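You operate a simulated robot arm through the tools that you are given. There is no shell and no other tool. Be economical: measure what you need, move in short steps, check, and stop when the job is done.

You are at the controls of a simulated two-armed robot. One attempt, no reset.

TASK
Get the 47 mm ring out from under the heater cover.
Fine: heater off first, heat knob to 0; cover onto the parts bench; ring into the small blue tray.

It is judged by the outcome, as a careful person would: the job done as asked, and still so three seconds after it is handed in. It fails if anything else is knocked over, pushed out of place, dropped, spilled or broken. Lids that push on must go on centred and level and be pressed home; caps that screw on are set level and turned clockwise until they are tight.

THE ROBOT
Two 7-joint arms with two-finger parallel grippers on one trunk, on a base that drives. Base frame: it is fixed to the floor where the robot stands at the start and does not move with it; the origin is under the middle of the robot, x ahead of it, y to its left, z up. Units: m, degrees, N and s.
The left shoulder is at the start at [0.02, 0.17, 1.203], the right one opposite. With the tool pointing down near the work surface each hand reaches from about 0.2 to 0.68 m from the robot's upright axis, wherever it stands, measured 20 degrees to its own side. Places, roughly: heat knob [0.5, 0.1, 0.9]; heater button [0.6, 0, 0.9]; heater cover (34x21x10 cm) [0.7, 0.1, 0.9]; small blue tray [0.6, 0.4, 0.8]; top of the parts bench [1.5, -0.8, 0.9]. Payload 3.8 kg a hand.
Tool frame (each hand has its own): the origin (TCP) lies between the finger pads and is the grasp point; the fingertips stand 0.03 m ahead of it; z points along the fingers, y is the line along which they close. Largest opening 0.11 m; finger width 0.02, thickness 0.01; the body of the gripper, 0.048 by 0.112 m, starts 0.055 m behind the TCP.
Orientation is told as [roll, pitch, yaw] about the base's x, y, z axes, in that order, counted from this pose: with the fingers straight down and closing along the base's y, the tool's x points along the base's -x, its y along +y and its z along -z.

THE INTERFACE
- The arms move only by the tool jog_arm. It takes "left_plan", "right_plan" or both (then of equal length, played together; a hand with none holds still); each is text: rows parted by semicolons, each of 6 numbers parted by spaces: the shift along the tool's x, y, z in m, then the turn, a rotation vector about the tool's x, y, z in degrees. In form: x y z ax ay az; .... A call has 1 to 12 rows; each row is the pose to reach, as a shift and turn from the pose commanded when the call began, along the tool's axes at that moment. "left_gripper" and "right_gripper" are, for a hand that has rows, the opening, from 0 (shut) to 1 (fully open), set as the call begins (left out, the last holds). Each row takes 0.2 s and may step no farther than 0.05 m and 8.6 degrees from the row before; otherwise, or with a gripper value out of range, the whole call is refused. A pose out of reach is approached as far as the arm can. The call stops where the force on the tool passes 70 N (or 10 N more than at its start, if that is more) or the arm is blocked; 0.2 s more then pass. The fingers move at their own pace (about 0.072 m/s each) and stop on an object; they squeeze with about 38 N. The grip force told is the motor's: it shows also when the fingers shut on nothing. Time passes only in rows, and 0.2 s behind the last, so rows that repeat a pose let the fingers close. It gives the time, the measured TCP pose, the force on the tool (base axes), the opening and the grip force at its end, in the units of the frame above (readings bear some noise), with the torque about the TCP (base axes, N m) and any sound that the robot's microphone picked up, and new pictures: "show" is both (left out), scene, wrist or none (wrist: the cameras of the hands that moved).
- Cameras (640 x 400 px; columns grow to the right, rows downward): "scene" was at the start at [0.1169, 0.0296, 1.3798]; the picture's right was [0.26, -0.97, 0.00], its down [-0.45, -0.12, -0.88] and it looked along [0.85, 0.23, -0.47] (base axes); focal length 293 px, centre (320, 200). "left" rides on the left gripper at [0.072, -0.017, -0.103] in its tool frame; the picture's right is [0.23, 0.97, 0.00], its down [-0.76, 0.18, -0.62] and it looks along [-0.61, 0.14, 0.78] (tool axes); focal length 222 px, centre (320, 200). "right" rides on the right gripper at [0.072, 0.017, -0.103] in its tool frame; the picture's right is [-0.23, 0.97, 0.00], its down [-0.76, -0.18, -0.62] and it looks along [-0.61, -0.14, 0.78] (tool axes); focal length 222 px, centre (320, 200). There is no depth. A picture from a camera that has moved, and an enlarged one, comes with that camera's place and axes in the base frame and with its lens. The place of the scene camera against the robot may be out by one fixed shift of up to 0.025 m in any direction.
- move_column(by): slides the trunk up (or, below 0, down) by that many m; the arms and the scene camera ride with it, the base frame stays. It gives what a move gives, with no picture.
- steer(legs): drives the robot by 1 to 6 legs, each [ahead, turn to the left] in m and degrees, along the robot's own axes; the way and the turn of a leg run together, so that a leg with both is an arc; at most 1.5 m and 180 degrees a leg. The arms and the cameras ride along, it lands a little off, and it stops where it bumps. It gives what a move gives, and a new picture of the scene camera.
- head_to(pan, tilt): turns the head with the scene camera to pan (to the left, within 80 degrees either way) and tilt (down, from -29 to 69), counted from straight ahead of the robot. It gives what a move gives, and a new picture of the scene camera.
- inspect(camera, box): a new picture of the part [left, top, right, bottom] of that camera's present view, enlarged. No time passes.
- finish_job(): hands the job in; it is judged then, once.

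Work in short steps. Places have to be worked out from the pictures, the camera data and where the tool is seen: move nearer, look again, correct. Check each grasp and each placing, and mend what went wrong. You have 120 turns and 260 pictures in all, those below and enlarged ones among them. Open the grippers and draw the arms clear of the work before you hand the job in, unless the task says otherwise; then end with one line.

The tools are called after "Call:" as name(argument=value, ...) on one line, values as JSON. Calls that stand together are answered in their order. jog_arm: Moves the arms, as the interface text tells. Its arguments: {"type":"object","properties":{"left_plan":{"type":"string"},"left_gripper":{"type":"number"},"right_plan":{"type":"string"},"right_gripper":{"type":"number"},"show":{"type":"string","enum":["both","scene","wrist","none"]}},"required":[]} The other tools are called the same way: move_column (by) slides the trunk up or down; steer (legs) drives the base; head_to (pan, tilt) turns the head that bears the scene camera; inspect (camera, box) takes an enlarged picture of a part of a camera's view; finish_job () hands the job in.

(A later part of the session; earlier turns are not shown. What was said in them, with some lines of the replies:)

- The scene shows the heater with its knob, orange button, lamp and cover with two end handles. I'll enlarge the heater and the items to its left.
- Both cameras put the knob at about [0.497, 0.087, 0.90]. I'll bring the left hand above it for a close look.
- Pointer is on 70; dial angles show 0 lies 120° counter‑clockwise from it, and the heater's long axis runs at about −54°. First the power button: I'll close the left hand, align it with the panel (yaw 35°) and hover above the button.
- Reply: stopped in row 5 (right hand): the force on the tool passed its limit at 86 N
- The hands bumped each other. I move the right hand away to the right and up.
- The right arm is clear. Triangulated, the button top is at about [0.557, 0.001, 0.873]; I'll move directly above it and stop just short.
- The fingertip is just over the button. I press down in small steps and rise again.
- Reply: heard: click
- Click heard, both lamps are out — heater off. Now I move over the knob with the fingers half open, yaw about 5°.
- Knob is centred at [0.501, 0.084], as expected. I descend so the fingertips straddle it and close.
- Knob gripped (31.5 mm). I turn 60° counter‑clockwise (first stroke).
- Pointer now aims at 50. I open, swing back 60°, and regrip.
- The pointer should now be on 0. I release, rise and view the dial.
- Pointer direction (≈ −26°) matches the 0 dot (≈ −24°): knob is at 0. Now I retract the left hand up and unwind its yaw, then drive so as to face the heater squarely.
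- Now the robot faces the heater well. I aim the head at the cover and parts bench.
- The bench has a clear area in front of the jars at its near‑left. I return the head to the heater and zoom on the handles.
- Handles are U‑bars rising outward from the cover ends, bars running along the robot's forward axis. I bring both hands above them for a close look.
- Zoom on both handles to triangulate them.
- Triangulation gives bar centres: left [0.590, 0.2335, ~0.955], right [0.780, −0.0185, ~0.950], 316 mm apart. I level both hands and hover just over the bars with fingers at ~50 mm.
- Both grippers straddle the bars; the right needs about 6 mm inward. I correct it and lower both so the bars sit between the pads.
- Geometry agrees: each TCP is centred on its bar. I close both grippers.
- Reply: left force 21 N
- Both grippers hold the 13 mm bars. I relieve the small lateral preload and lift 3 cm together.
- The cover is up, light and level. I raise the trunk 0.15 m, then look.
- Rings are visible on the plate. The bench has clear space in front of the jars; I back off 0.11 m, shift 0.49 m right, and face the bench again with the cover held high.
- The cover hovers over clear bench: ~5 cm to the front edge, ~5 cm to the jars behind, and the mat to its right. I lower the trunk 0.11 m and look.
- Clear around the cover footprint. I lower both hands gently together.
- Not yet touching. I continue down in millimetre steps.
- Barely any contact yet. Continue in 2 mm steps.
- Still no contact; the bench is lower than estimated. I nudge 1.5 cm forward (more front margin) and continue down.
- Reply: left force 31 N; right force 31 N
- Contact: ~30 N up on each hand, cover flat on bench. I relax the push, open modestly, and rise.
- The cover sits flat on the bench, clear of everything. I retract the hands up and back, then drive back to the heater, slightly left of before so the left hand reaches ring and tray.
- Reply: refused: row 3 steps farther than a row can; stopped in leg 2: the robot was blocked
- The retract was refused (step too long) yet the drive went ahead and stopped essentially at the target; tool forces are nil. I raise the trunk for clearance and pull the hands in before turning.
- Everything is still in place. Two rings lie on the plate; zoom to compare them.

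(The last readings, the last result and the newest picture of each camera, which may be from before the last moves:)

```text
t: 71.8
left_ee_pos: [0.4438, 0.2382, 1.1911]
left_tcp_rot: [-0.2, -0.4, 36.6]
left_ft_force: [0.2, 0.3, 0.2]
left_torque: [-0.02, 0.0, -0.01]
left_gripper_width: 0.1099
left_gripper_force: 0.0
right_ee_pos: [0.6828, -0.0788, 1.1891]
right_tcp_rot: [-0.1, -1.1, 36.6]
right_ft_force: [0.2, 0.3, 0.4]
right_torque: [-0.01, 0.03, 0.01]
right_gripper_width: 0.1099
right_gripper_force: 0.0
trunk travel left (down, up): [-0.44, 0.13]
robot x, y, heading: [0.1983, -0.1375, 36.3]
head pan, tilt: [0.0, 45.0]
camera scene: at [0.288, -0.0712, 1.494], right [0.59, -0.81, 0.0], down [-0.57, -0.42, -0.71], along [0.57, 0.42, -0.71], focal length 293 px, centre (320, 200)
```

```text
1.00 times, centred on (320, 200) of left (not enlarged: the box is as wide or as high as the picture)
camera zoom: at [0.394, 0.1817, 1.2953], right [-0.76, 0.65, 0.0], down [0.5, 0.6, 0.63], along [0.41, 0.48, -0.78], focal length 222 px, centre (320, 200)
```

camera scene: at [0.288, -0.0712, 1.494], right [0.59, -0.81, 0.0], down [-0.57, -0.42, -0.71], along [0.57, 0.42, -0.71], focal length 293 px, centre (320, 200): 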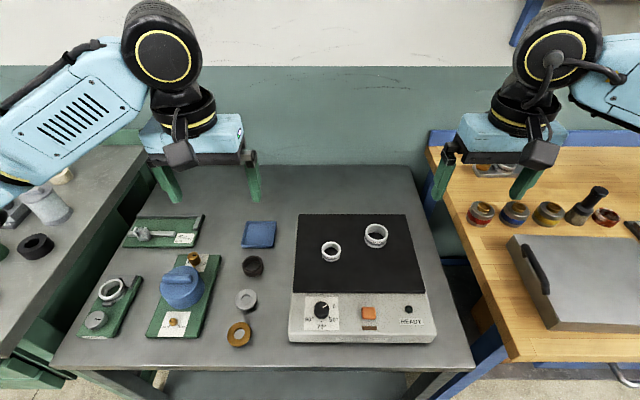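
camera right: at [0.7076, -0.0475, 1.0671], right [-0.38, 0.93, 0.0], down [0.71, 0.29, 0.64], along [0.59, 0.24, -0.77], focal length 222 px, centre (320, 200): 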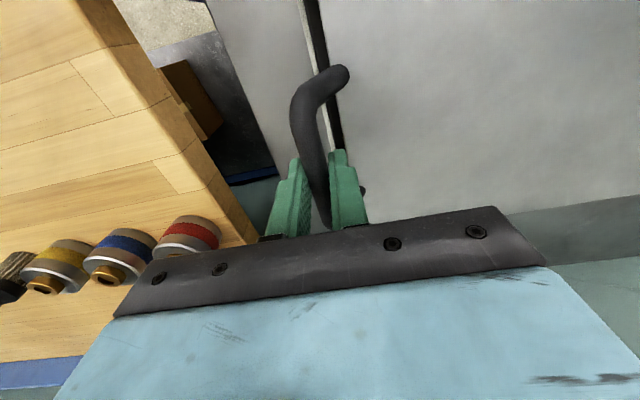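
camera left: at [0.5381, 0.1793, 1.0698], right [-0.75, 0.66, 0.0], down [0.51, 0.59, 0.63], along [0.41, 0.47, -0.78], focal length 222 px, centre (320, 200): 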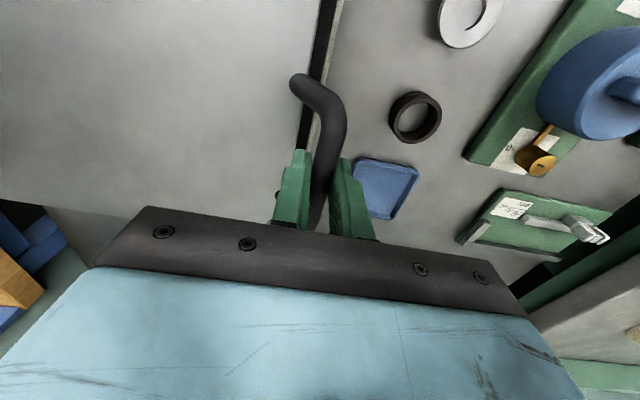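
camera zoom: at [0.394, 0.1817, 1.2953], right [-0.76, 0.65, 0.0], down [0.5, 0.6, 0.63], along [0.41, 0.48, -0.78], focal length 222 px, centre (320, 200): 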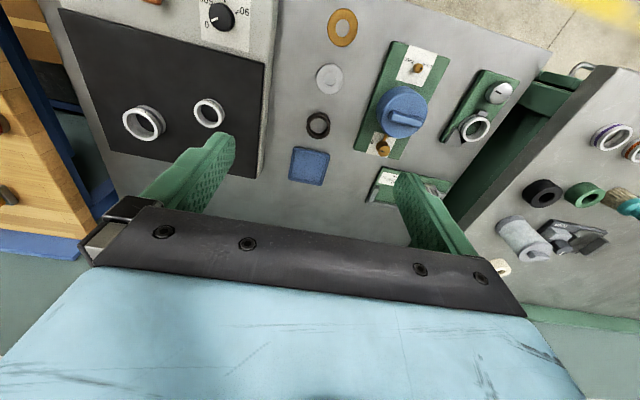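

Labels read "47 mm" (left) and "57 mm" (right). The 47 mm ring is at about [0.631, 0.150]. I lower the trunk, move the left hand over it and the right hand aside.

Call:
move_column(by=-0.1)

Call:
jog_arm(left_plan="-0.02 -0.036 0.01 0 0 0; -0.04 -0.073 0.03 0 0 0; -0.06 -0.11 0.05 0 0 0; -0.08 -0.146 0.07 0 0 0; -0.0977 -0.182 0.085 0 0 0; -0.0977 -0.182 0.085 0 0 0", right_plan="0.015 -0.02 -0.01 0 0 0; 0.03 -0.04 -0.02 0 0 0; 0.045 -0.06 -0.03 0 0 0; 0.06 -0.08 -0.04 0 0 0; 0.08 -0.1 -0.05 0 0 0; 0.08 -0.1 -0.05 0 0 0", left_gripper=0.75, right_gripper=1, show="both")

Call:
inspect(camera="left", box=[240, 60, 400, 180])

```text
t: 73.2
left_ee_pos: [0.4436, 0.2371, 1.0903]
left_tcp_rot: [-0.2, -0.4, 36.6]
left_ft_force: [0.0, 0.4, 0.0]
left_torque: [-0.01, 0.02, 0.04]
left_gripper_width: 0.11
left_gripper_force: 0.0
right_ee_pos: [0.6844, -0.0777, 1.0894]
right_tcp_rot: [-0.1, -1.0, 36.5]
right_ft_force: [-0.1, -0.5, 0.8]
right_torque: [0.01, -0.02, -0.02]
right_gripper_width: 0.11
right_gripper_force: 0.1
trunk travel left (down, up): [-0.34, 0.23]
robot x, y, heading: [0.1968, -0.1369, 36.4]
head pan, tilt: [0.0, 45.0]
```

```text
t: 74.5
left_ee_pos: [0.63, 0.1519, 1.0052]
left_tcp_rot: [-0.4, -0.4, 36.5]
left_ft_force: [0.8, 0.4, 0.3]
left_torque: [-0.02, 0.0, 0.0]
left_gripper_width: 0.0826
left_gripper_force: 0.0
right_ee_pos: [0.6776, -0.2049, 1.1395]
right_tcp_rot: [-0.1, -1.1, 36.5]
right_ft_force: [0.0, -0.8, 0.5]
right_torque: [-0.02, -0.01, 0.0]
right_gripper_width: 0.1097
right_gripper_force: 0.1
trunk travel left (down, up): [-0.34, 0.23]
robot x, y, heading: [0.197, -0.136, 36.4]
head pan, tilt: [0.0, 45.0]
camera scene: at [0.2875, -0.0697, 1.3939], right [0.59, -0.81, 0.0], down [-0.57, -0.42, -0.71], along [0.57, 0.42, -0.71], focal length 293 px, centre (320, 200)
camera right: at [0.6078, -0.2356, 1.241], right [-0.4, 0.92, 0.0], down [0.71, 0.31, 0.64], along [0.58, 0.25, -0.77], focal length 222 px, centre (320, 200)
camera left: at [0.5805, 0.0955, 1.1112], right [-0.76, 0.65, -0.01], down [0.5, 0.6, 0.63], along [0.41, 0.48, -0.78], focal length 222 px, centre (320, 200)
```

scene: 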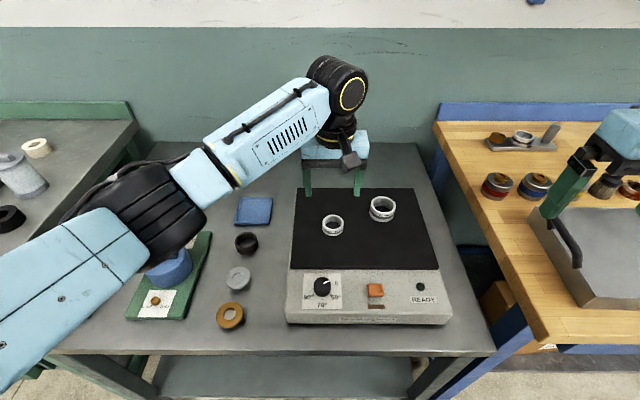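
right: 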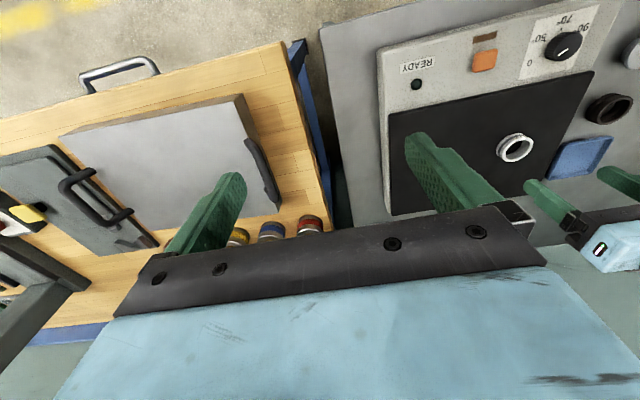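
left: 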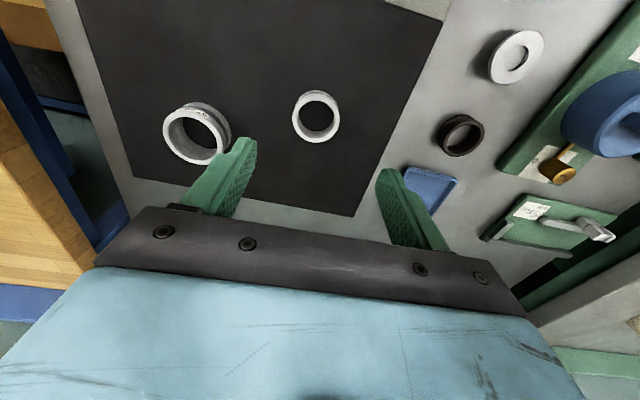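

```text
3.33 times, centred on (320, 120) of left
camera zoom: at [0.5805, 0.0955, 1.1112], right [-0.76, 0.65, -0.01], down [0.5, 0.6, 0.63], along [0.41, 0.48, -0.78], focal length 740 px, centre (320, 467)
```

zoom: 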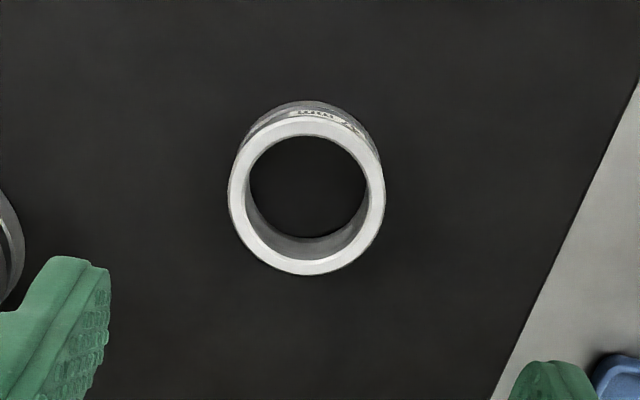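

The ring is at [0.633, 0.150], top z ≈ 0.888, diameter ≈ 47 mm. I descend around it in two steps.

Call:
jog_arm(left_plan="-0.0013 -0.0033 0.04 0 0 0; -0.0013 -0.0033 0.08 0 0 0; -0.0013 -0.0033 0.096 0 0 0", left_gripper=0.7, show="wrist")

Call:
inspect(camera="scene", box=[270, 150, 430, 250])

```text
t: 75.3
left_ee_pos: [0.6343, 0.1482, 0.9114]
left_tcp_rot: [-0.2, -0.5, 36.7]
left_ft_force: [-0.6, -0.8, -1.2]
left_torque: [-0.01, 0.01, -0.03]
left_gripper_width: 0.077
left_gripper_force: 0.1
right_ee_pos: [0.6778, -0.206, 1.1378]
right_tcp_rot: [-0.1, -1.0, 36.6]
right_ft_force: [-0.3, 0.1, 0.0]
right_torque: [0.03, 0.0, -0.01]
right_gripper_width: 0.1101
right_gripper_force: 0.0
trunk travel left (down, up): [-0.34, 0.23]
robot x, y, heading: [0.1975, -0.1377, 36.3]
head pan, tilt: [0.0, 45.0]
camera left: at [0.5842, 0.0921, 1.0151], right [-0.76, 0.65, -0.01], down [0.5, 0.6, 0.63], along [0.41, 0.48, -0.78], focal length 222 px, centre (320, 200)
```

left: 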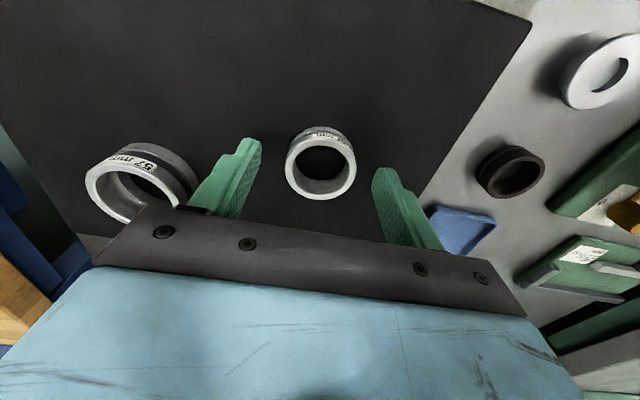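

```text
4.00 times, centred on (350, 200) of scene
camera zoom: at [0.288, -0.0709, 1.394], right [0.59, -0.81, 0.0], down [-0.57, -0.42, -0.71], along [0.57, 0.42, -0.71], focal length 1172 px, centre (200, 200)
```

zoom: 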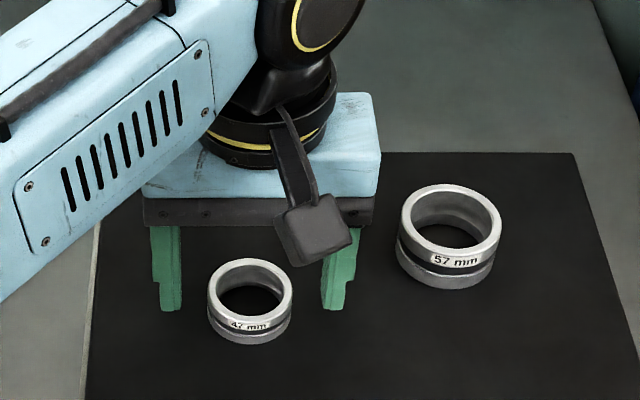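

"47 mm" confirmed on the ring and alignment is good. Down 11 mm more and close.

Call:
jog_arm(left_plan="0.001 0 0.006 0 0 0; 0.001 0 0.011 0 0 0", left_gripper=0.7, show="none")

Call:
jog_arm(left_plan="0 0 0 0 0 0; 0 0 0 0 0 0; 0 0 0 0 0 0", left_gripper=0, show="wrist")

```text
t: 76.0
left_ee_pos: [0.6338, 0.1488, 0.901]
left_tcp_rot: [-0.2, -0.3, 36.6]
left_ft_force: [-1.3, -0.4, 3.2]
left_torque: [0.07, 0.09, 0.0]
left_gripper_width: 0.0776
left_gripper_force: 0.5
right_ee_pos: [0.676, -0.2071, 1.1379]
right_tcp_rot: [-0.1, -1.0, 36.4]
right_ft_force: [-0.6, -0.1, -0.5]
right_torque: [-0.01, 0.0, -0.03]
right_gripper_width: 0.1099
right_gripper_force: 0.2
trunk travel left (down, up): [-0.34, 0.23]
robot x, y, heading: [0.1979, -0.1365, 36.3]
head pan, tilt: [0.0, 45.0]
```

```text
t: 76.8
left_ee_pos: [0.6332, 0.1482, 0.9007]
left_tcp_rot: [-0.2, -0.3, 36.6]
left_ft_force: [-1.3, 3.6, 3.0]
left_torque: [0.2, 0.15, -0.09]
left_gripper_width: 0.046
left_gripper_force: 37.7
right_ee_pos: [0.6777, -0.2052, 1.1383]
right_tcp_rot: [0.0, -1.0, 36.5]
right_ft_force: [0.3, 0.4, 0.3]
right_torque: [0.0, -0.03, -0.02]
right_gripper_width: 0.11
right_gripper_force: 0.1
trunk travel left (down, up): [-0.34, 0.23]
robot x, y, heading: [0.1991, -0.1379, 36.2]
head pan, tilt: [0.0, 45.0]
camera left: at [0.5837, 0.0921, 1.0048], right [-0.76, 0.65, -0.01], down [0.5, 0.6, 0.63], along [0.41, 0.48, -0.78], focal length 222 px, centre (320, 200)
```

left: 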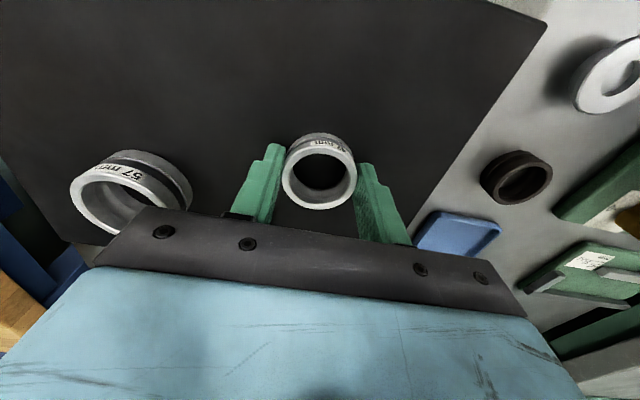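

Grip width 46 mm: ring held. I lift it 9 cm and carry it over to the tray.

Call:
jog_arm(left_plan="0 0 -0.02 0 0 0; 0 0 -0.05 0 0 0; 0 0 -0.09 0 0 0; -0.02 0.035 -0.09 0 0 0; -0.042 0.075 -0.09 0 0 0; -0.064 0.115 -0.09 0 0 0; -0.086 0.153 -0.09 0 0 0; -0.105 0.185 -0.09 0 0 0; -0.118 0.209 -0.09 0 0 0; -0.118 0.209 -0.09 0 0 0", left_gripper=0, show="both")

Call:
inspect(camera="left", box=[220, 60, 420, 210])

```text
t: 79.0
left_ee_pos: [0.6051, 0.3857, 0.991]
left_tcp_rot: [-0.2, -0.3, 36.4]
left_ft_force: [0.4, -0.2, -0.9]
left_torque: [0.0, -0.03, -0.01]
left_gripper_width: 0.0462
left_gripper_force: 38.0
right_ee_pos: [0.6774, -0.2063, 1.1376]
right_tcp_rot: [0.0, -1.0, 36.6]
right_ft_force: [-0.7, -0.1, 0.9]
right_torque: [-0.02, -0.01, 0.01]
right_gripper_width: 0.11
right_gripper_force: 0.2
trunk travel left (down, up): [-0.34, 0.23]
robot x, y, heading: [0.2008, -0.1397, 36.2]
head pan, tilt: [0.0, 45.0]
camera scene: at [0.288, -0.071, 1.3939], right [0.59, -0.81, 0.0], down [-0.57, -0.42, -0.71], along [0.57, 0.42, -0.71], focal length 293 px, centre (320, 200)
camera left: at [0.554, 0.3297, 1.0949], right [-0.76, 0.65, -0.01], down [0.5, 0.59, 0.63], along [0.41, 0.48, -0.78], focal length 222 px, centre (320, 200)
```

scene: 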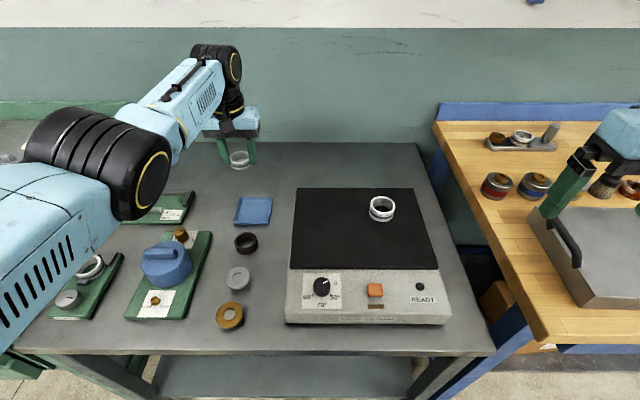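
left: 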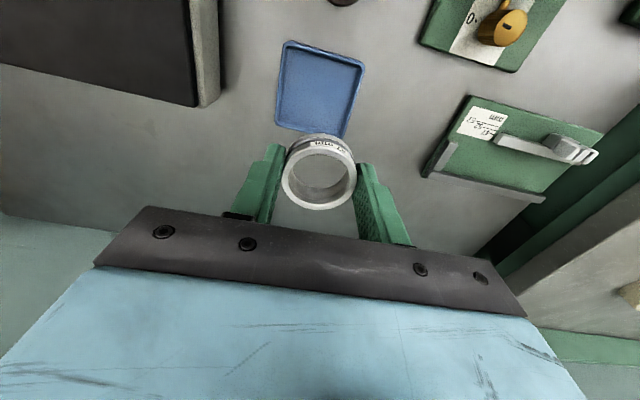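

```text
2.67 times, centred on (320, 135) of left
camera zoom: at [0.554, 0.3297, 1.0949], right [-0.76, 0.65, -0.01], down [0.5, 0.59, 0.63], along [0.41, 0.48, -0.78], focal length 592 px, centre (320, 373)
```

zoom: 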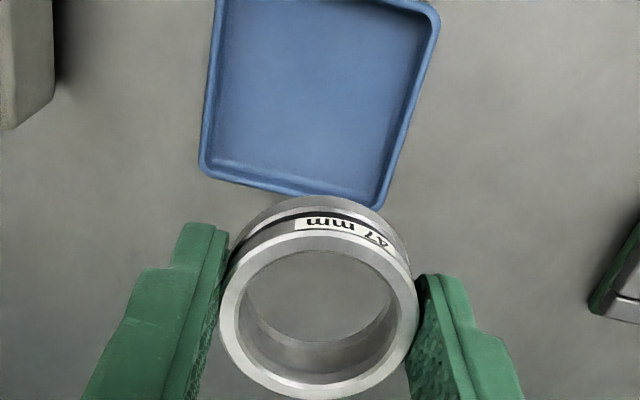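

The tray (≈ 92 mm square) is aligned with the hand and centred at [0.603, 0.3825]. I correct slightly and descend to just above it.

Call:
jog_arm(left_plan="0.0034 -0.0012 0.03 0 0 0; 0.0034 -0.0012 0.07 0 0 0; 0.0034 -0.0012 0.11 0 0 0; 0.0034 -0.0012 0.125 0 0 0", left_gripper=0, show="both")

Call:
inspect(camera="scene", box=[180, 120, 340, 240])

```text
t: 80.0
left_ee_pos: [0.5863, 0.3726, 0.8734]
left_tcp_rot: [-0.2, -0.4, 36.6]
left_ft_force: [-0.6, 0.1, -0.9]
left_torque: [0.02, -0.01, 0.02]
left_gripper_width: 0.046
left_gripper_force: 37.7
left hand out of reach, approached as far as the arm can: row 2, 3, 4
right_ee_pos: [0.6778, -0.2055, 1.1379]
right_tcp_rot: [-0.1, -1.0, 36.5]
right_ft_force: [1.0, 0.2, -1.0]
right_torque: [-0.04, 0.02, 0.01]
right_gripper_width: 0.1101
right_gripper_force: 0.1
trunk travel left (down, up): [-0.34, 0.23]
robot x, y, heading: [0.1995, -0.137, 36.2]
head pan, tilt: [0.0, 45.0]
camera scene: at [0.2879, -0.0709, 1.394], right [0.59, -0.81, 0.0], down [-0.57, -0.42, -0.71], along [0.57, 0.42, -0.71], focal length 293 px, centre (320, 200)
camera left: at [0.536, 0.3169, 0.9793], right [-0.76, 0.65, 0.0], down [0.5, 0.6, 0.63], along [0.41, 0.48, -0.78], focal length 222 px, centre (320, 200)
```

scene: 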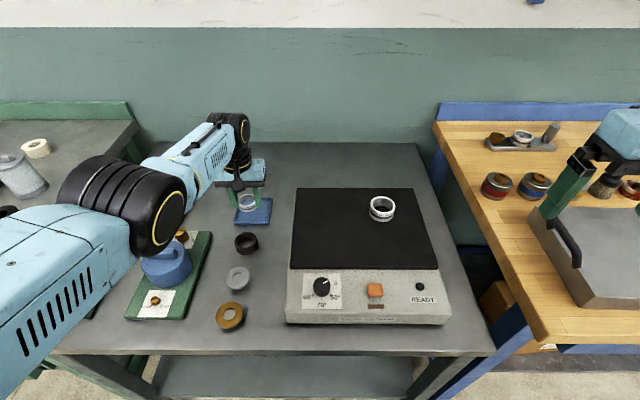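
left: 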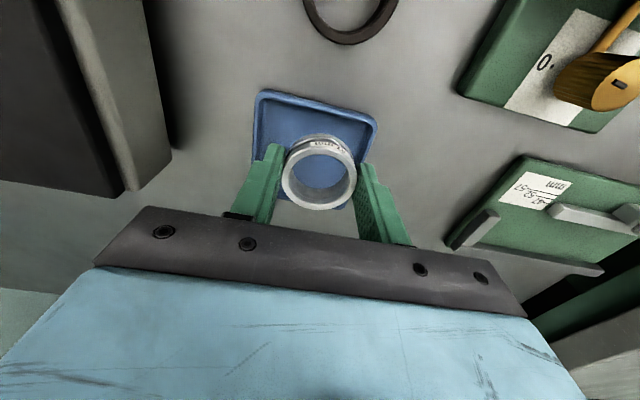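

```text
3.33 times, centred on (260, 180) of scene
camera zoom: at [0.2879, -0.0709, 1.394], right [0.59, -0.81, 0.0], down [-0.57, -0.42, -0.71], along [0.57, 0.42, -0.71], focal length 977 px, centre (520, 267)
```

zoom: 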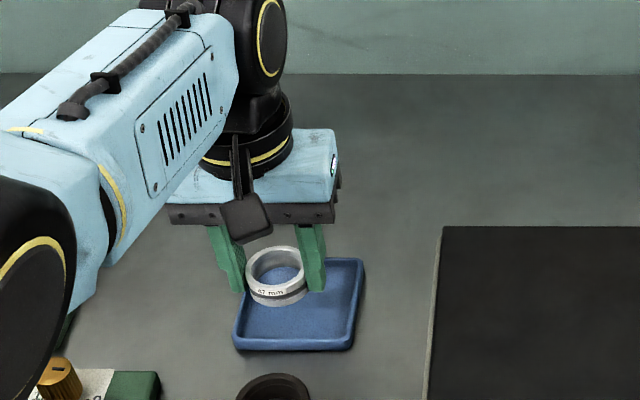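

At this height the arm can't quite reach forward. I raise the hand back up (and the right hand too), so that I can place using the trunk instead.

Call:
jog_arm(left_plan="0 0 -0.04 0 0 0; 0 0 -0.08 0 0 0; 0 0 -0.09 0 0 0", right_plan="0.02 0 -0.03 0 0 0; 0.04 0 -0.06 0 0 0; 0.05 0 -0.08 0 0 0", left_gripper=0, right_gripper=1, show="none")

```text
t: 80.8
left_ee_pos: [0.5852, 0.3741, 0.9646]
left_tcp_rot: [-0.2, -0.4, 36.6]
left_ft_force: [-0.3, 1.0, -1.5]
left_torque: [0.0, 0.0, 0.0]
left_gripper_width: 0.0458
left_gripper_force: 37.8
right_ee_pos: [0.6371, -0.2365, 1.2177]
right_tcp_rot: [-0.1, -1.0, 36.6]
right_ft_force: [0.3, 0.9, 0.3]
right_torque: [0.0, 0.03, -0.01]
right_gripper_width: 0.1102
right_gripper_force: 0.0
trunk travel left (down, up): [-0.34, 0.23]
robot x, y, heading: [0.2013, -0.1381, 36.3]
head pan, tilt: [0.0, 45.0]
```

Now shift 2 cm forward to the tray centre at this height, then lower the trunk 0.10 m.

Call:
jog_arm(left_plan="-0.01 -0.0015 0 0 0 0; -0.0195 -0.003 0 0 0 0; -0.0195 -0.003 0 0 0 0", left_gripper=0, show="none")

Call:
move_column(by=-0.1)

Call:
inspect(camera="left", box=[200, 70, 440, 220])

Call:
inspect(camera="scene", box=[0, 0, 640, 400])

```text
t: 81.5
left_ee_pos: [0.6025, 0.3809, 0.9644]
left_tcp_rot: [-0.2, -0.4, 36.5]
left_ft_force: [0.8, 0.4, -0.9]
left_torque: [-0.01, 0.0, 0.0]
left_gripper_width: 0.0461
left_gripper_force: 37.9
right_ee_pos: [0.6361, -0.2361, 1.2181]
right_tcp_rot: [-0.1, -1.0, 36.5]
right_ft_force: [0.9, 0.1, -0.8]
right_torque: [0.0, 0.01, 0.01]
right_gripper_width: 0.11
right_gripper_force: 0.1
trunk travel left (down, up): [-0.34, 0.23]
robot x, y, heading: [0.1987, -0.1384, 36.1]
head pan, tilt: [0.0, 45.0]
```

```text
t: 82.9
left_ee_pos: [0.6026, 0.3818, 0.8651]
left_tcp_rot: [-0.2, -0.5, 36.7]
left_ft_force: [0.0, 1.1, -0.1]
left_torque: [-0.03, -0.02, -0.02]
left_gripper_width: 0.046
left_gripper_force: 38.2
right_ee_pos: [0.6368, -0.2375, 1.1162]
right_tcp_rot: [-0.2, -1.0, 36.5]
right_ft_force: [0.0, 0.7, 0.8]
right_torque: [-0.06, 0.03, 0.02]
right_gripper_width: 0.1099
right_gripper_force: 0.1
trunk travel left (down, up): [-0.24, 0.33]
robot x, y, heading: [0.1982, -0.1365, 36.4]
head pan, tilt: [0.0, 45.0]
```

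```text
2.67 times, centred on (320, 145) of left
camera zoom: at [0.5525, 0.3257, 0.9697], right [-0.76, 0.65, -0.01], down [0.5, 0.6, 0.63], along [0.41, 0.48, -0.78], focal length 592 px, centre (320, 347)
```

zoom: 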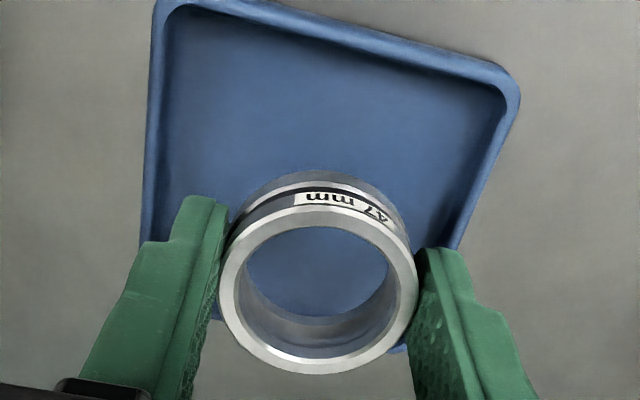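

```text
1.00 times, centred on (320, 200) of scene (not enlarged: the box is as wide or as high as the picture)
camera zoom: at [0.2878, -0.071, 1.2941], right [0.59, -0.81, 0.0], down [-0.57, -0.42, -0.71], along [0.57, 0.42, -0.71], focal length 293 px, centre (320, 200)
```

zoom: 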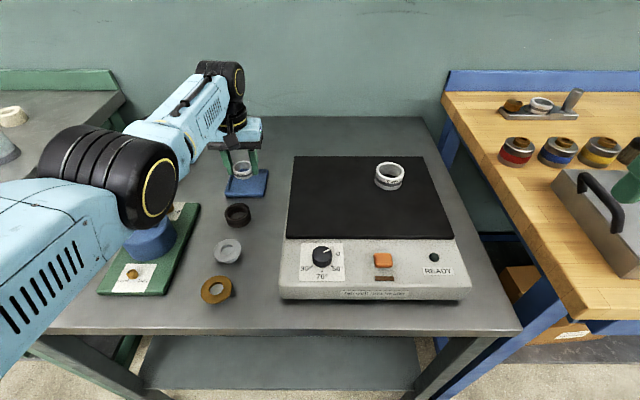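

The ring is centred over the tray; elbow still clears the blue cap. I lower the trunk 22 mm more and check.

Call:
move_column(by=-0.022)

Call:
inspect(camera="left", box=[200, 70, 440, 220])

Call:
inspect(camera="scene", box=[60, 80, 320, 240])

```text
t: 83.6
left_ee_pos: [0.6021, 0.383, 0.8428]
left_tcp_rot: [-0.2, -0.3, 36.6]
left_ft_force: [0.5, 0.2, -1.7]
left_torque: [-0.01, 0.0, 0.03]
left_gripper_width: 0.046
left_gripper_force: 38.0
right_ee_pos: [0.6368, -0.2374, 1.0942]
right_tcp_rot: [-0.1, -1.0, 36.6]
right_ft_force: [1.3, 0.1, -0.9]
right_torque: [-0.01, 0.0, -0.04]
right_gripper_width: 0.1101
right_gripper_force: 0.0
trunk travel left (down, up): [-0.218, 0.352]
robot x, y, heading: [0.1964, -0.1411, 36.2]
head pan, tilt: [0.0, 45.0]
```

```text
2.67 times, centred on (320, 145) of left
camera zoom: at [0.5524, 0.3257, 0.9475], right [-0.76, 0.65, -0.01], down [0.5, 0.6, 0.63], along [0.41, 0.48, -0.78], focal length 592 px, centre (320, 347)
```

zoom: 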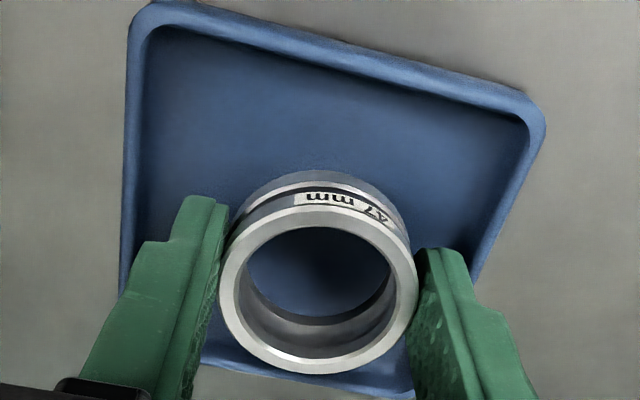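

```text
2.46 times, centred on (190, 160) of scene
camera zoom: at [0.2877, -0.071, 1.272], right [0.59, -0.81, 0.0], down [-0.57, -0.42, -0.71], along [0.57, 0.42, -0.71], focal length 721 px, centre (640, 298)
```

zoom: 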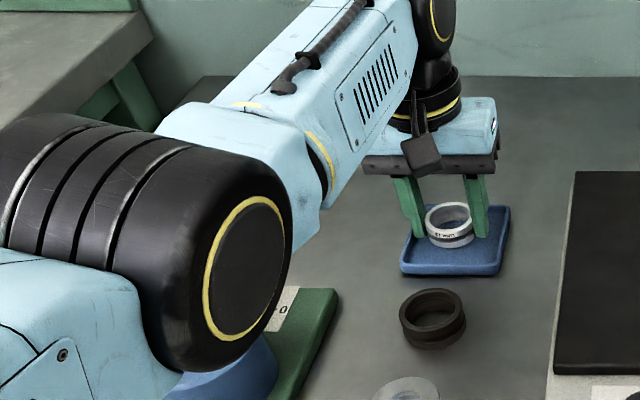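

Ring is inside the tray, a few mm above the floor. Final descent with the arm in small steps.

Call:
jog_arm(left_plan="0 0 0.002 0 0 0; 0 0 0.004 0 0 0; 0 0 0.006 0 0 0; 0 0 0.006 0 0 0", left_gripper=0, show="none")

```text
t: 84.6
left_ee_pos: [0.603, 0.3806, 0.8365]
left_tcp_rot: [-0.1, -0.4, 36.5]
left_ft_force: [-0.5, 1.0, -0.3]
left_torque: [-0.02, 0.03, 0.01]
left_gripper_width: 0.0462
left_gripper_force: 38.4
right_ee_pos: [0.6368, -0.2372, 1.0943]
right_tcp_rot: [0.0, -1.0, 36.6]
right_ft_force: [0.5, 0.4, -0.1]
right_torque: [-0.01, -0.02, 0.01]
right_gripper_width: 0.1102
right_gripper_force: 0.0
trunk travel left (down, up): [-0.218, 0.352]
robot x, y, heading: [0.196, -0.1368, 36.2]
head pan, tilt: [0.0, 45.0]
```

Call:
jog_arm(left_plan="0 0 0.002 0 0 0; 0 0 0.004 0 0 0; 0 0 0.005 0 0 0; 0 0 0.005 0 0 0", left_gripper=0, show="none")

Call:
inspect(camera="scene", box=[190, 110, 310, 200])

```text
t: 85.6
left_ee_pos: [0.6006, 0.3818, 0.8335]
left_tcp_rot: [-0.3, -0.7, 36.4]
left_ft_force: [1.3, 0.6, 15.3]
left_torque: [0.02, 0.27, -0.02]
left_gripper_width: 0.0461
left_gripper_force: 38.3
right_ee_pos: [0.6363, -0.2373, 1.0945]
right_tcp_rot: [-0.1, -1.0, 36.5]
right_ft_force: [0.1, 0.7, 0.0]
right_torque: [0.0, 0.0, 0.0]
right_gripper_width: 0.1101
right_gripper_force: 0.2
trunk travel left (down, up): [-0.218, 0.352]
robot x, y, heading: [0.199, -0.1353, 36.2]
head pan, tilt: [0.0, 45.0]
```

```text
4.44 times, centred on (250, 155) of scene
camera zoom: at [0.2872, -0.072, 1.2722], right [0.59, -0.81, 0.0], down [-0.57, -0.42, -0.71], along [0.57, 0.42, -0.71], focal length 1302 px, centre (631, 400)
```

zoom: 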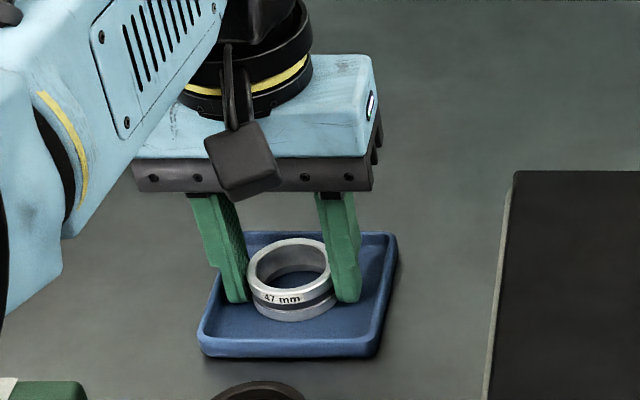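

Ring touches the tray floor (15 N). I ease off, open a few mm, and lift straight up.

Call:
jog_arm(left_plan="0 0 -0.002 0 0 0; 0 0 -0.002 0 0 0; 0 0 -0.002 0 0 0", left_gripper=0.49, show="wrist")

Call:
jog_arm(left_plan="0 0 -0.01 0 0 0; 0 0 -0.03 0 0 0; 0 0 -0.07 0 0 0; 0 0 -0.11 0 0 0; 0 0 -0.15 0 0 0", left_gripper=0.49, show="both")

```text
t: 86.4
left_ee_pos: [0.6034, 0.3804, 0.8349]
left_tcp_rot: [-0.2, -0.4, 36.5]
left_ft_force: [9.6, -3.1, 11.5]
left_torque: [0.09, -0.01, -0.05]
left_gripper_width: 0.0496
left_gripper_force: 0.1
right_ee_pos: [0.6374, -0.2374, 1.0936]
right_tcp_rot: [0.0, -0.9, 36.6]
right_ft_force: [-1.1, -0.7, -0.9]
right_torque: [-0.01, 0.02, 0.0]
right_gripper_width: 0.1103
right_gripper_force: 0.0
trunk travel left (down, up): [-0.218, 0.352]
robot x, y, heading: [0.1971, -0.137, 36.2]
head pan, tilt: [0.0, 45.0]
camera left: at [0.5533, 0.3241, 0.9388], right [-0.76, 0.65, -0.01], down [0.5, 0.59, 0.63], along [0.41, 0.48, -0.78], focal length 222 px, centre (320, 200)
```

left: 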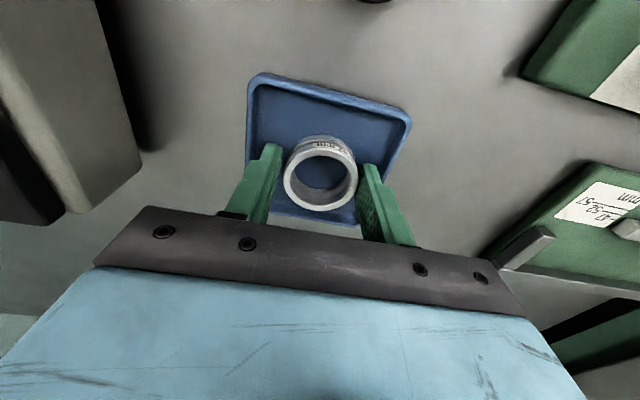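

```text
t: 87.6
left_ee_pos: [0.6001, 0.3824, 0.9844]
left_tcp_rot: [-0.2, -0.3, 36.6]
left_ft_force: [0.2, 0.6, 0.1]
left_torque: [0.01, 0.0, 0.0]
left_gripper_width: 0.0541
left_gripper_force: 0.1
right_ee_pos: [0.637, -0.2362, 1.095]
right_tcp_rot: [-0.2, -1.1, 36.4]
right_ft_force: [0.6, 0.0, -0.3]
right_torque: [0.03, -0.05, -0.03]
right_gripper_width: 0.1099
right_gripper_force: 0.2
trunk travel left (down, up): [-0.218, 0.352]
robot x, y, heading: [0.2017, -0.1393, 36.2]
head pan, tilt: [0.0, 45.0]
camera scene: at [0.2877, -0.0714, 1.272], right [0.59, -0.81, 0.0], down [-0.57, -0.42, -0.71], along [0.57, 0.42, -0.71], focal length 293 px, centre (320, 200)
camera left: at [0.5509, 0.3254, 1.089], right [-0.76, 0.65, 0.0], down [0.5, 0.6, 0.63], along [0.41, 0.48, -0.78], focal length 222 px, centre (320, 200)
```

scene: 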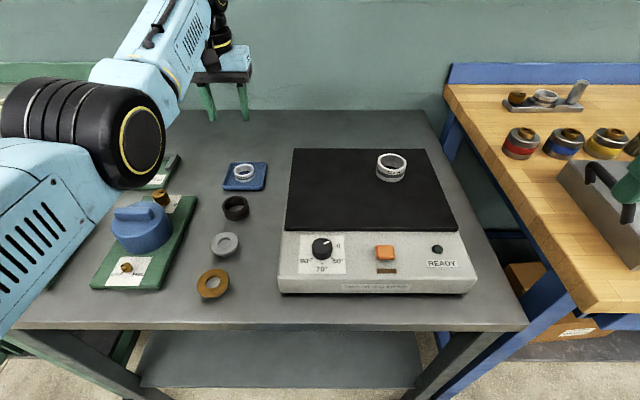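
left: 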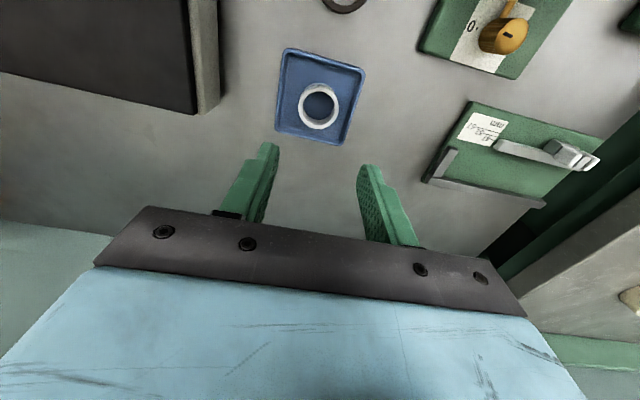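

The ring lies flat in the tray and the tray hasn't moved. I raise the trunk, draw both hands back, and take a final look.

Call:
move_column(by=0.15)

Call:
jog_arm(left_plan="0.04 -0.01 0 0 0 0; 0.08 -0.02 0 0 0 0; 0.12 -0.03 0 0 0 0; 0.16 -0.04 0 0 0 0; 0.2 -0.05 0 0 0 0", right_plan="0.02 0 0 0 0 0; 0.04 0 0 0 0 0; 0.06 0 0 0 0 0; 0.08 0 0 0 0 0; 0.1 0 0 0 0 0", left_gripper=1, right_gripper=1, show="scene")

Call:
head_to(pan=-25, tilt=40)

Call:
inspect(camera="scene", box=[60, 150, 260, 300])

```text
t: 89.3
left_ee_pos: [0.602, 0.3836, 1.1328]
left_tcp_rot: [-0.1, -0.3, 36.6]
left_ft_force: [-0.1, 0.8, 0.1]
left_torque: [0.01, 0.04, -0.02]
left_gripper_width: 0.0541
left_gripper_force: 0.0
right_ee_pos: [0.6362, -0.2363, 1.2458]
right_tcp_rot: [-0.1, -1.0, 36.5]
right_ft_force: [-0.4, 0.2, -0.5]
right_torque: [0.0, -0.04, 0.0]
right_gripper_width: 0.1101
right_gripper_force: 0.0
trunk travel left (down, up): [-0.368, 0.202]
robot x, y, heading: [0.1985, -0.1413, 36.3]
head pan, tilt: [0.0, 45.0]
```

```text
t: 90.5
left_ee_pos: [0.595, 0.3731, 1.134]
left_tcp_rot: [-0.2, -0.4, 36.6]
left_ft_force: [-0.9, -0.7, 0.0]
left_torque: [-0.03, -0.04, 0.01]
left_gripper_width: 0.1101
left_gripper_force: 0.2
left hand out of reach, approached as far as the arm can: row 1, 2, 3, 4, 5
right_ee_pos: [0.5566, -0.2957, 1.2442]
right_tcp_rot: [0.0, -1.0, 36.5]
right_ft_force: [-0.5, -0.1, 0.9]
right_torque: [0.04, -0.02, 0.0]
right_gripper_width: 0.1098
right_gripper_force: 0.0
trunk travel left (down, up): [-0.368, 0.202]
robot x, y, heading: [0.1944, -0.1377, 36.3]
head pan, tilt: [0.0, 45.0]
camera scene: at [0.2873, -0.0715, 1.422], right [0.59, -0.81, 0.0], down [-0.57, -0.42, -0.71], along [0.57, 0.42, -0.71], focal length 293 px, centre (320, 200)
```

scene: 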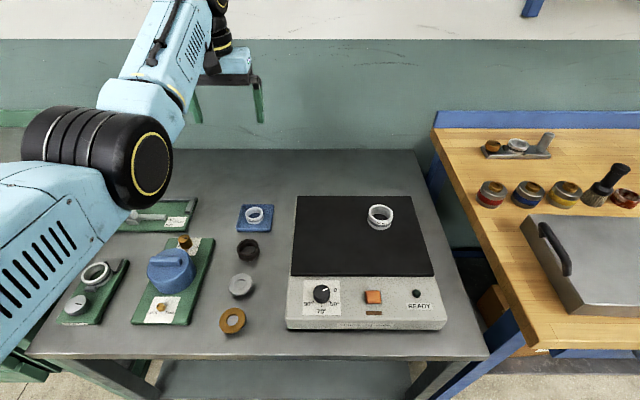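

```text
t: 91.4
left_ee_pos: [0.5952, 0.3738, 1.1335]
left_tcp_rot: [-0.2, -0.4, 36.6]
left_ft_force: [0.0, -0.2, 1.0]
left_torque: [-0.02, 0.02, 0.0]
left_gripper_width: 0.1098
left_gripper_force: 0.1
right_ee_pos: [0.5565, -0.2956, 1.2442]
right_tcp_rot: [-0.1, -1.0, 36.5]
right_ft_force: [-0.4, 0.3, -0.7]
right_torque: [0.02, 0.0, 0.01]
right_gripper_width: 0.1102
right_gripper_force: 0.2
trunk travel left (down, up): [-0.368, 0.202]
robot x, y, heading: [0.1975, -0.1401, 36.3]
head pan, tilt: [-25.0, 40.0]
camera scene: at [0.3056, -0.1025, 1.4292], right [0.2, -0.98, 0.0], down [-0.63, -0.13, -0.77], along [0.75, 0.15, -0.64], focal length 293 px, centre (320, 200)
```

scene: 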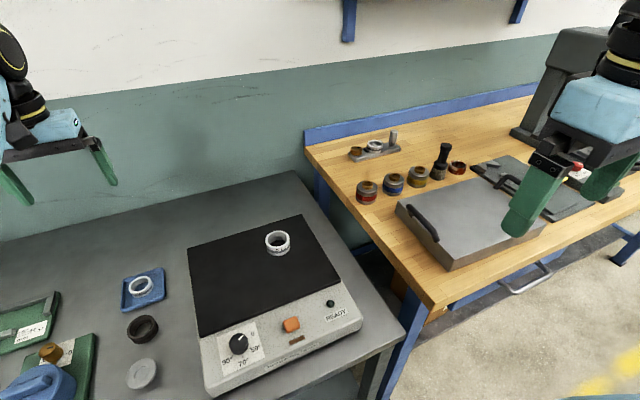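

```text
2.67 times, centred on (160, 225) of scene
camera zoom: at [0.3056, -0.1025, 1.4292], right [0.2, -0.98, 0.0], down [-0.63, -0.13, -0.77], along [0.75, 0.15, -0.64], focal length 782 px, centre (747, 133)
```

zoom: 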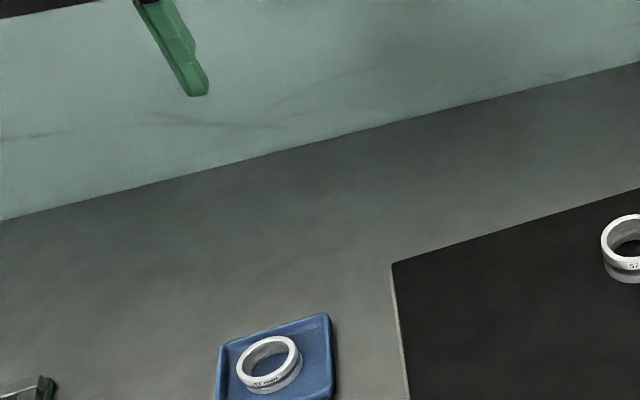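

The ring sits in the tray. The left arm won't fold directly, so I'll back the base 0.25 m to draw both arms clear, after a zoom on tray and knob.

Call:
inspect(camera="scene", box=[110, 255, 190, 315])

Call:
inspect(camera="scene", box=[200, 290, 360, 390])

Call:
steer(legs=[[-0.25, 0]])

```text
6.67 times, centred on (150, 285) of scene
camera zoom: at [0.3056, -0.1025, 1.4292], right [0.2, -0.98, 0.0], down [-0.63, -0.13, -0.77], along [0.75, 0.15, -0.64], focal length 1954 px, centre (1453, -367)
```

zoom: 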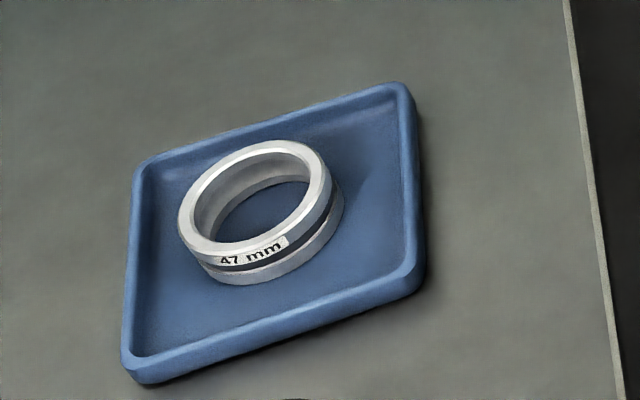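

```text
4.00 times, centred on (280, 340) of scene
camera zoom: at [0.3056, -0.1025, 1.4292], right [0.2, -0.98, 0.0], down [-0.63, -0.13, -0.77], along [0.75, 0.15, -0.64], focal length 1172 px, centre (480, -360)
```

zoom: 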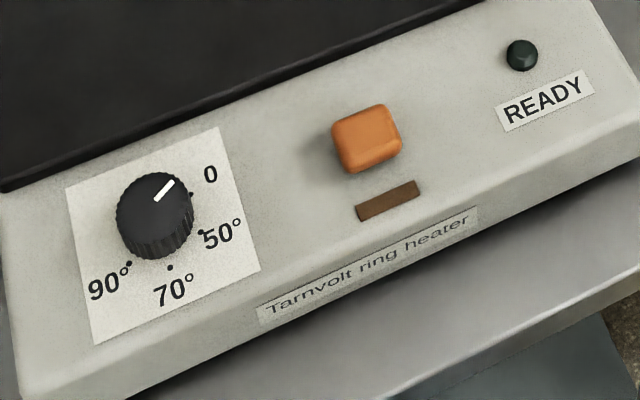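

```text
t: 93.2
left_ee_pos: [0.3952, 0.2279, 1.1344]
left_tcp_rot: [-0.2, -0.3, 36.4]
left_ft_force: [-0.1, -0.4, -0.2]
left_torque: [0.0, -0.01, 0.01]
left_gripper_width: 0.11
left_gripper_force: 0.2
right_ee_pos: [0.357, -0.4419, 1.2426]
right_tcp_rot: [-0.1, -1.1, 36.6]
right_ft_force: [0.2, -0.5, 0.7]
right_torque: [-0.01, -0.02, 0.03]
right_gripper_width: 0.1102
right_gripper_force: 0.0
trunk travel left (down, up): [-0.368, 0.202]
robot x, y, heading: [-0.0025, -0.2819, 36.0]
head pan, tilt: [-25.0, 40.0]
camera scene: at [0.1057, -0.2492, 1.4293], right [0.19, -0.98, 0.0], down [-0.63, -0.12, -0.77], along [0.75, 0.15, -0.64], focal length 293 px, centre (320, 200)
```

scene: 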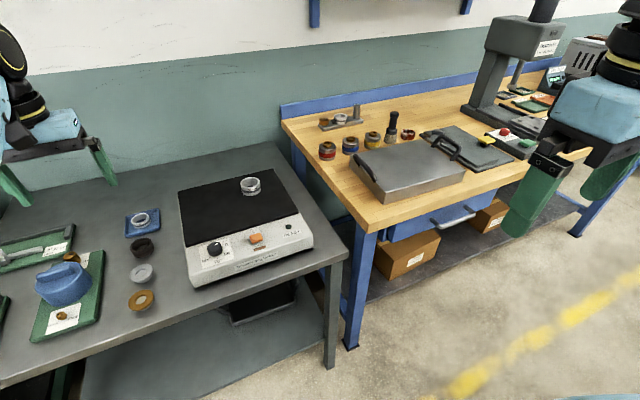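

The pointer lines up with the 0 mark, both lamps are out, the cover is flat on the bench, the 47 mm ring is flat in the blue tray, and both arms are clear and open. I hand it in.

Call:
finish_job()

```text
The job is handed in.
```

The job is handed in: the heater is off with the heat knob at 0, the cover is flat on the parts bench, and the 47 mm ring is in the small blue tray. The hands bumped each other once before I reached the button, and the base was blocked on one leg of the drive back. The final pictures show nothing knocked over or out of place.
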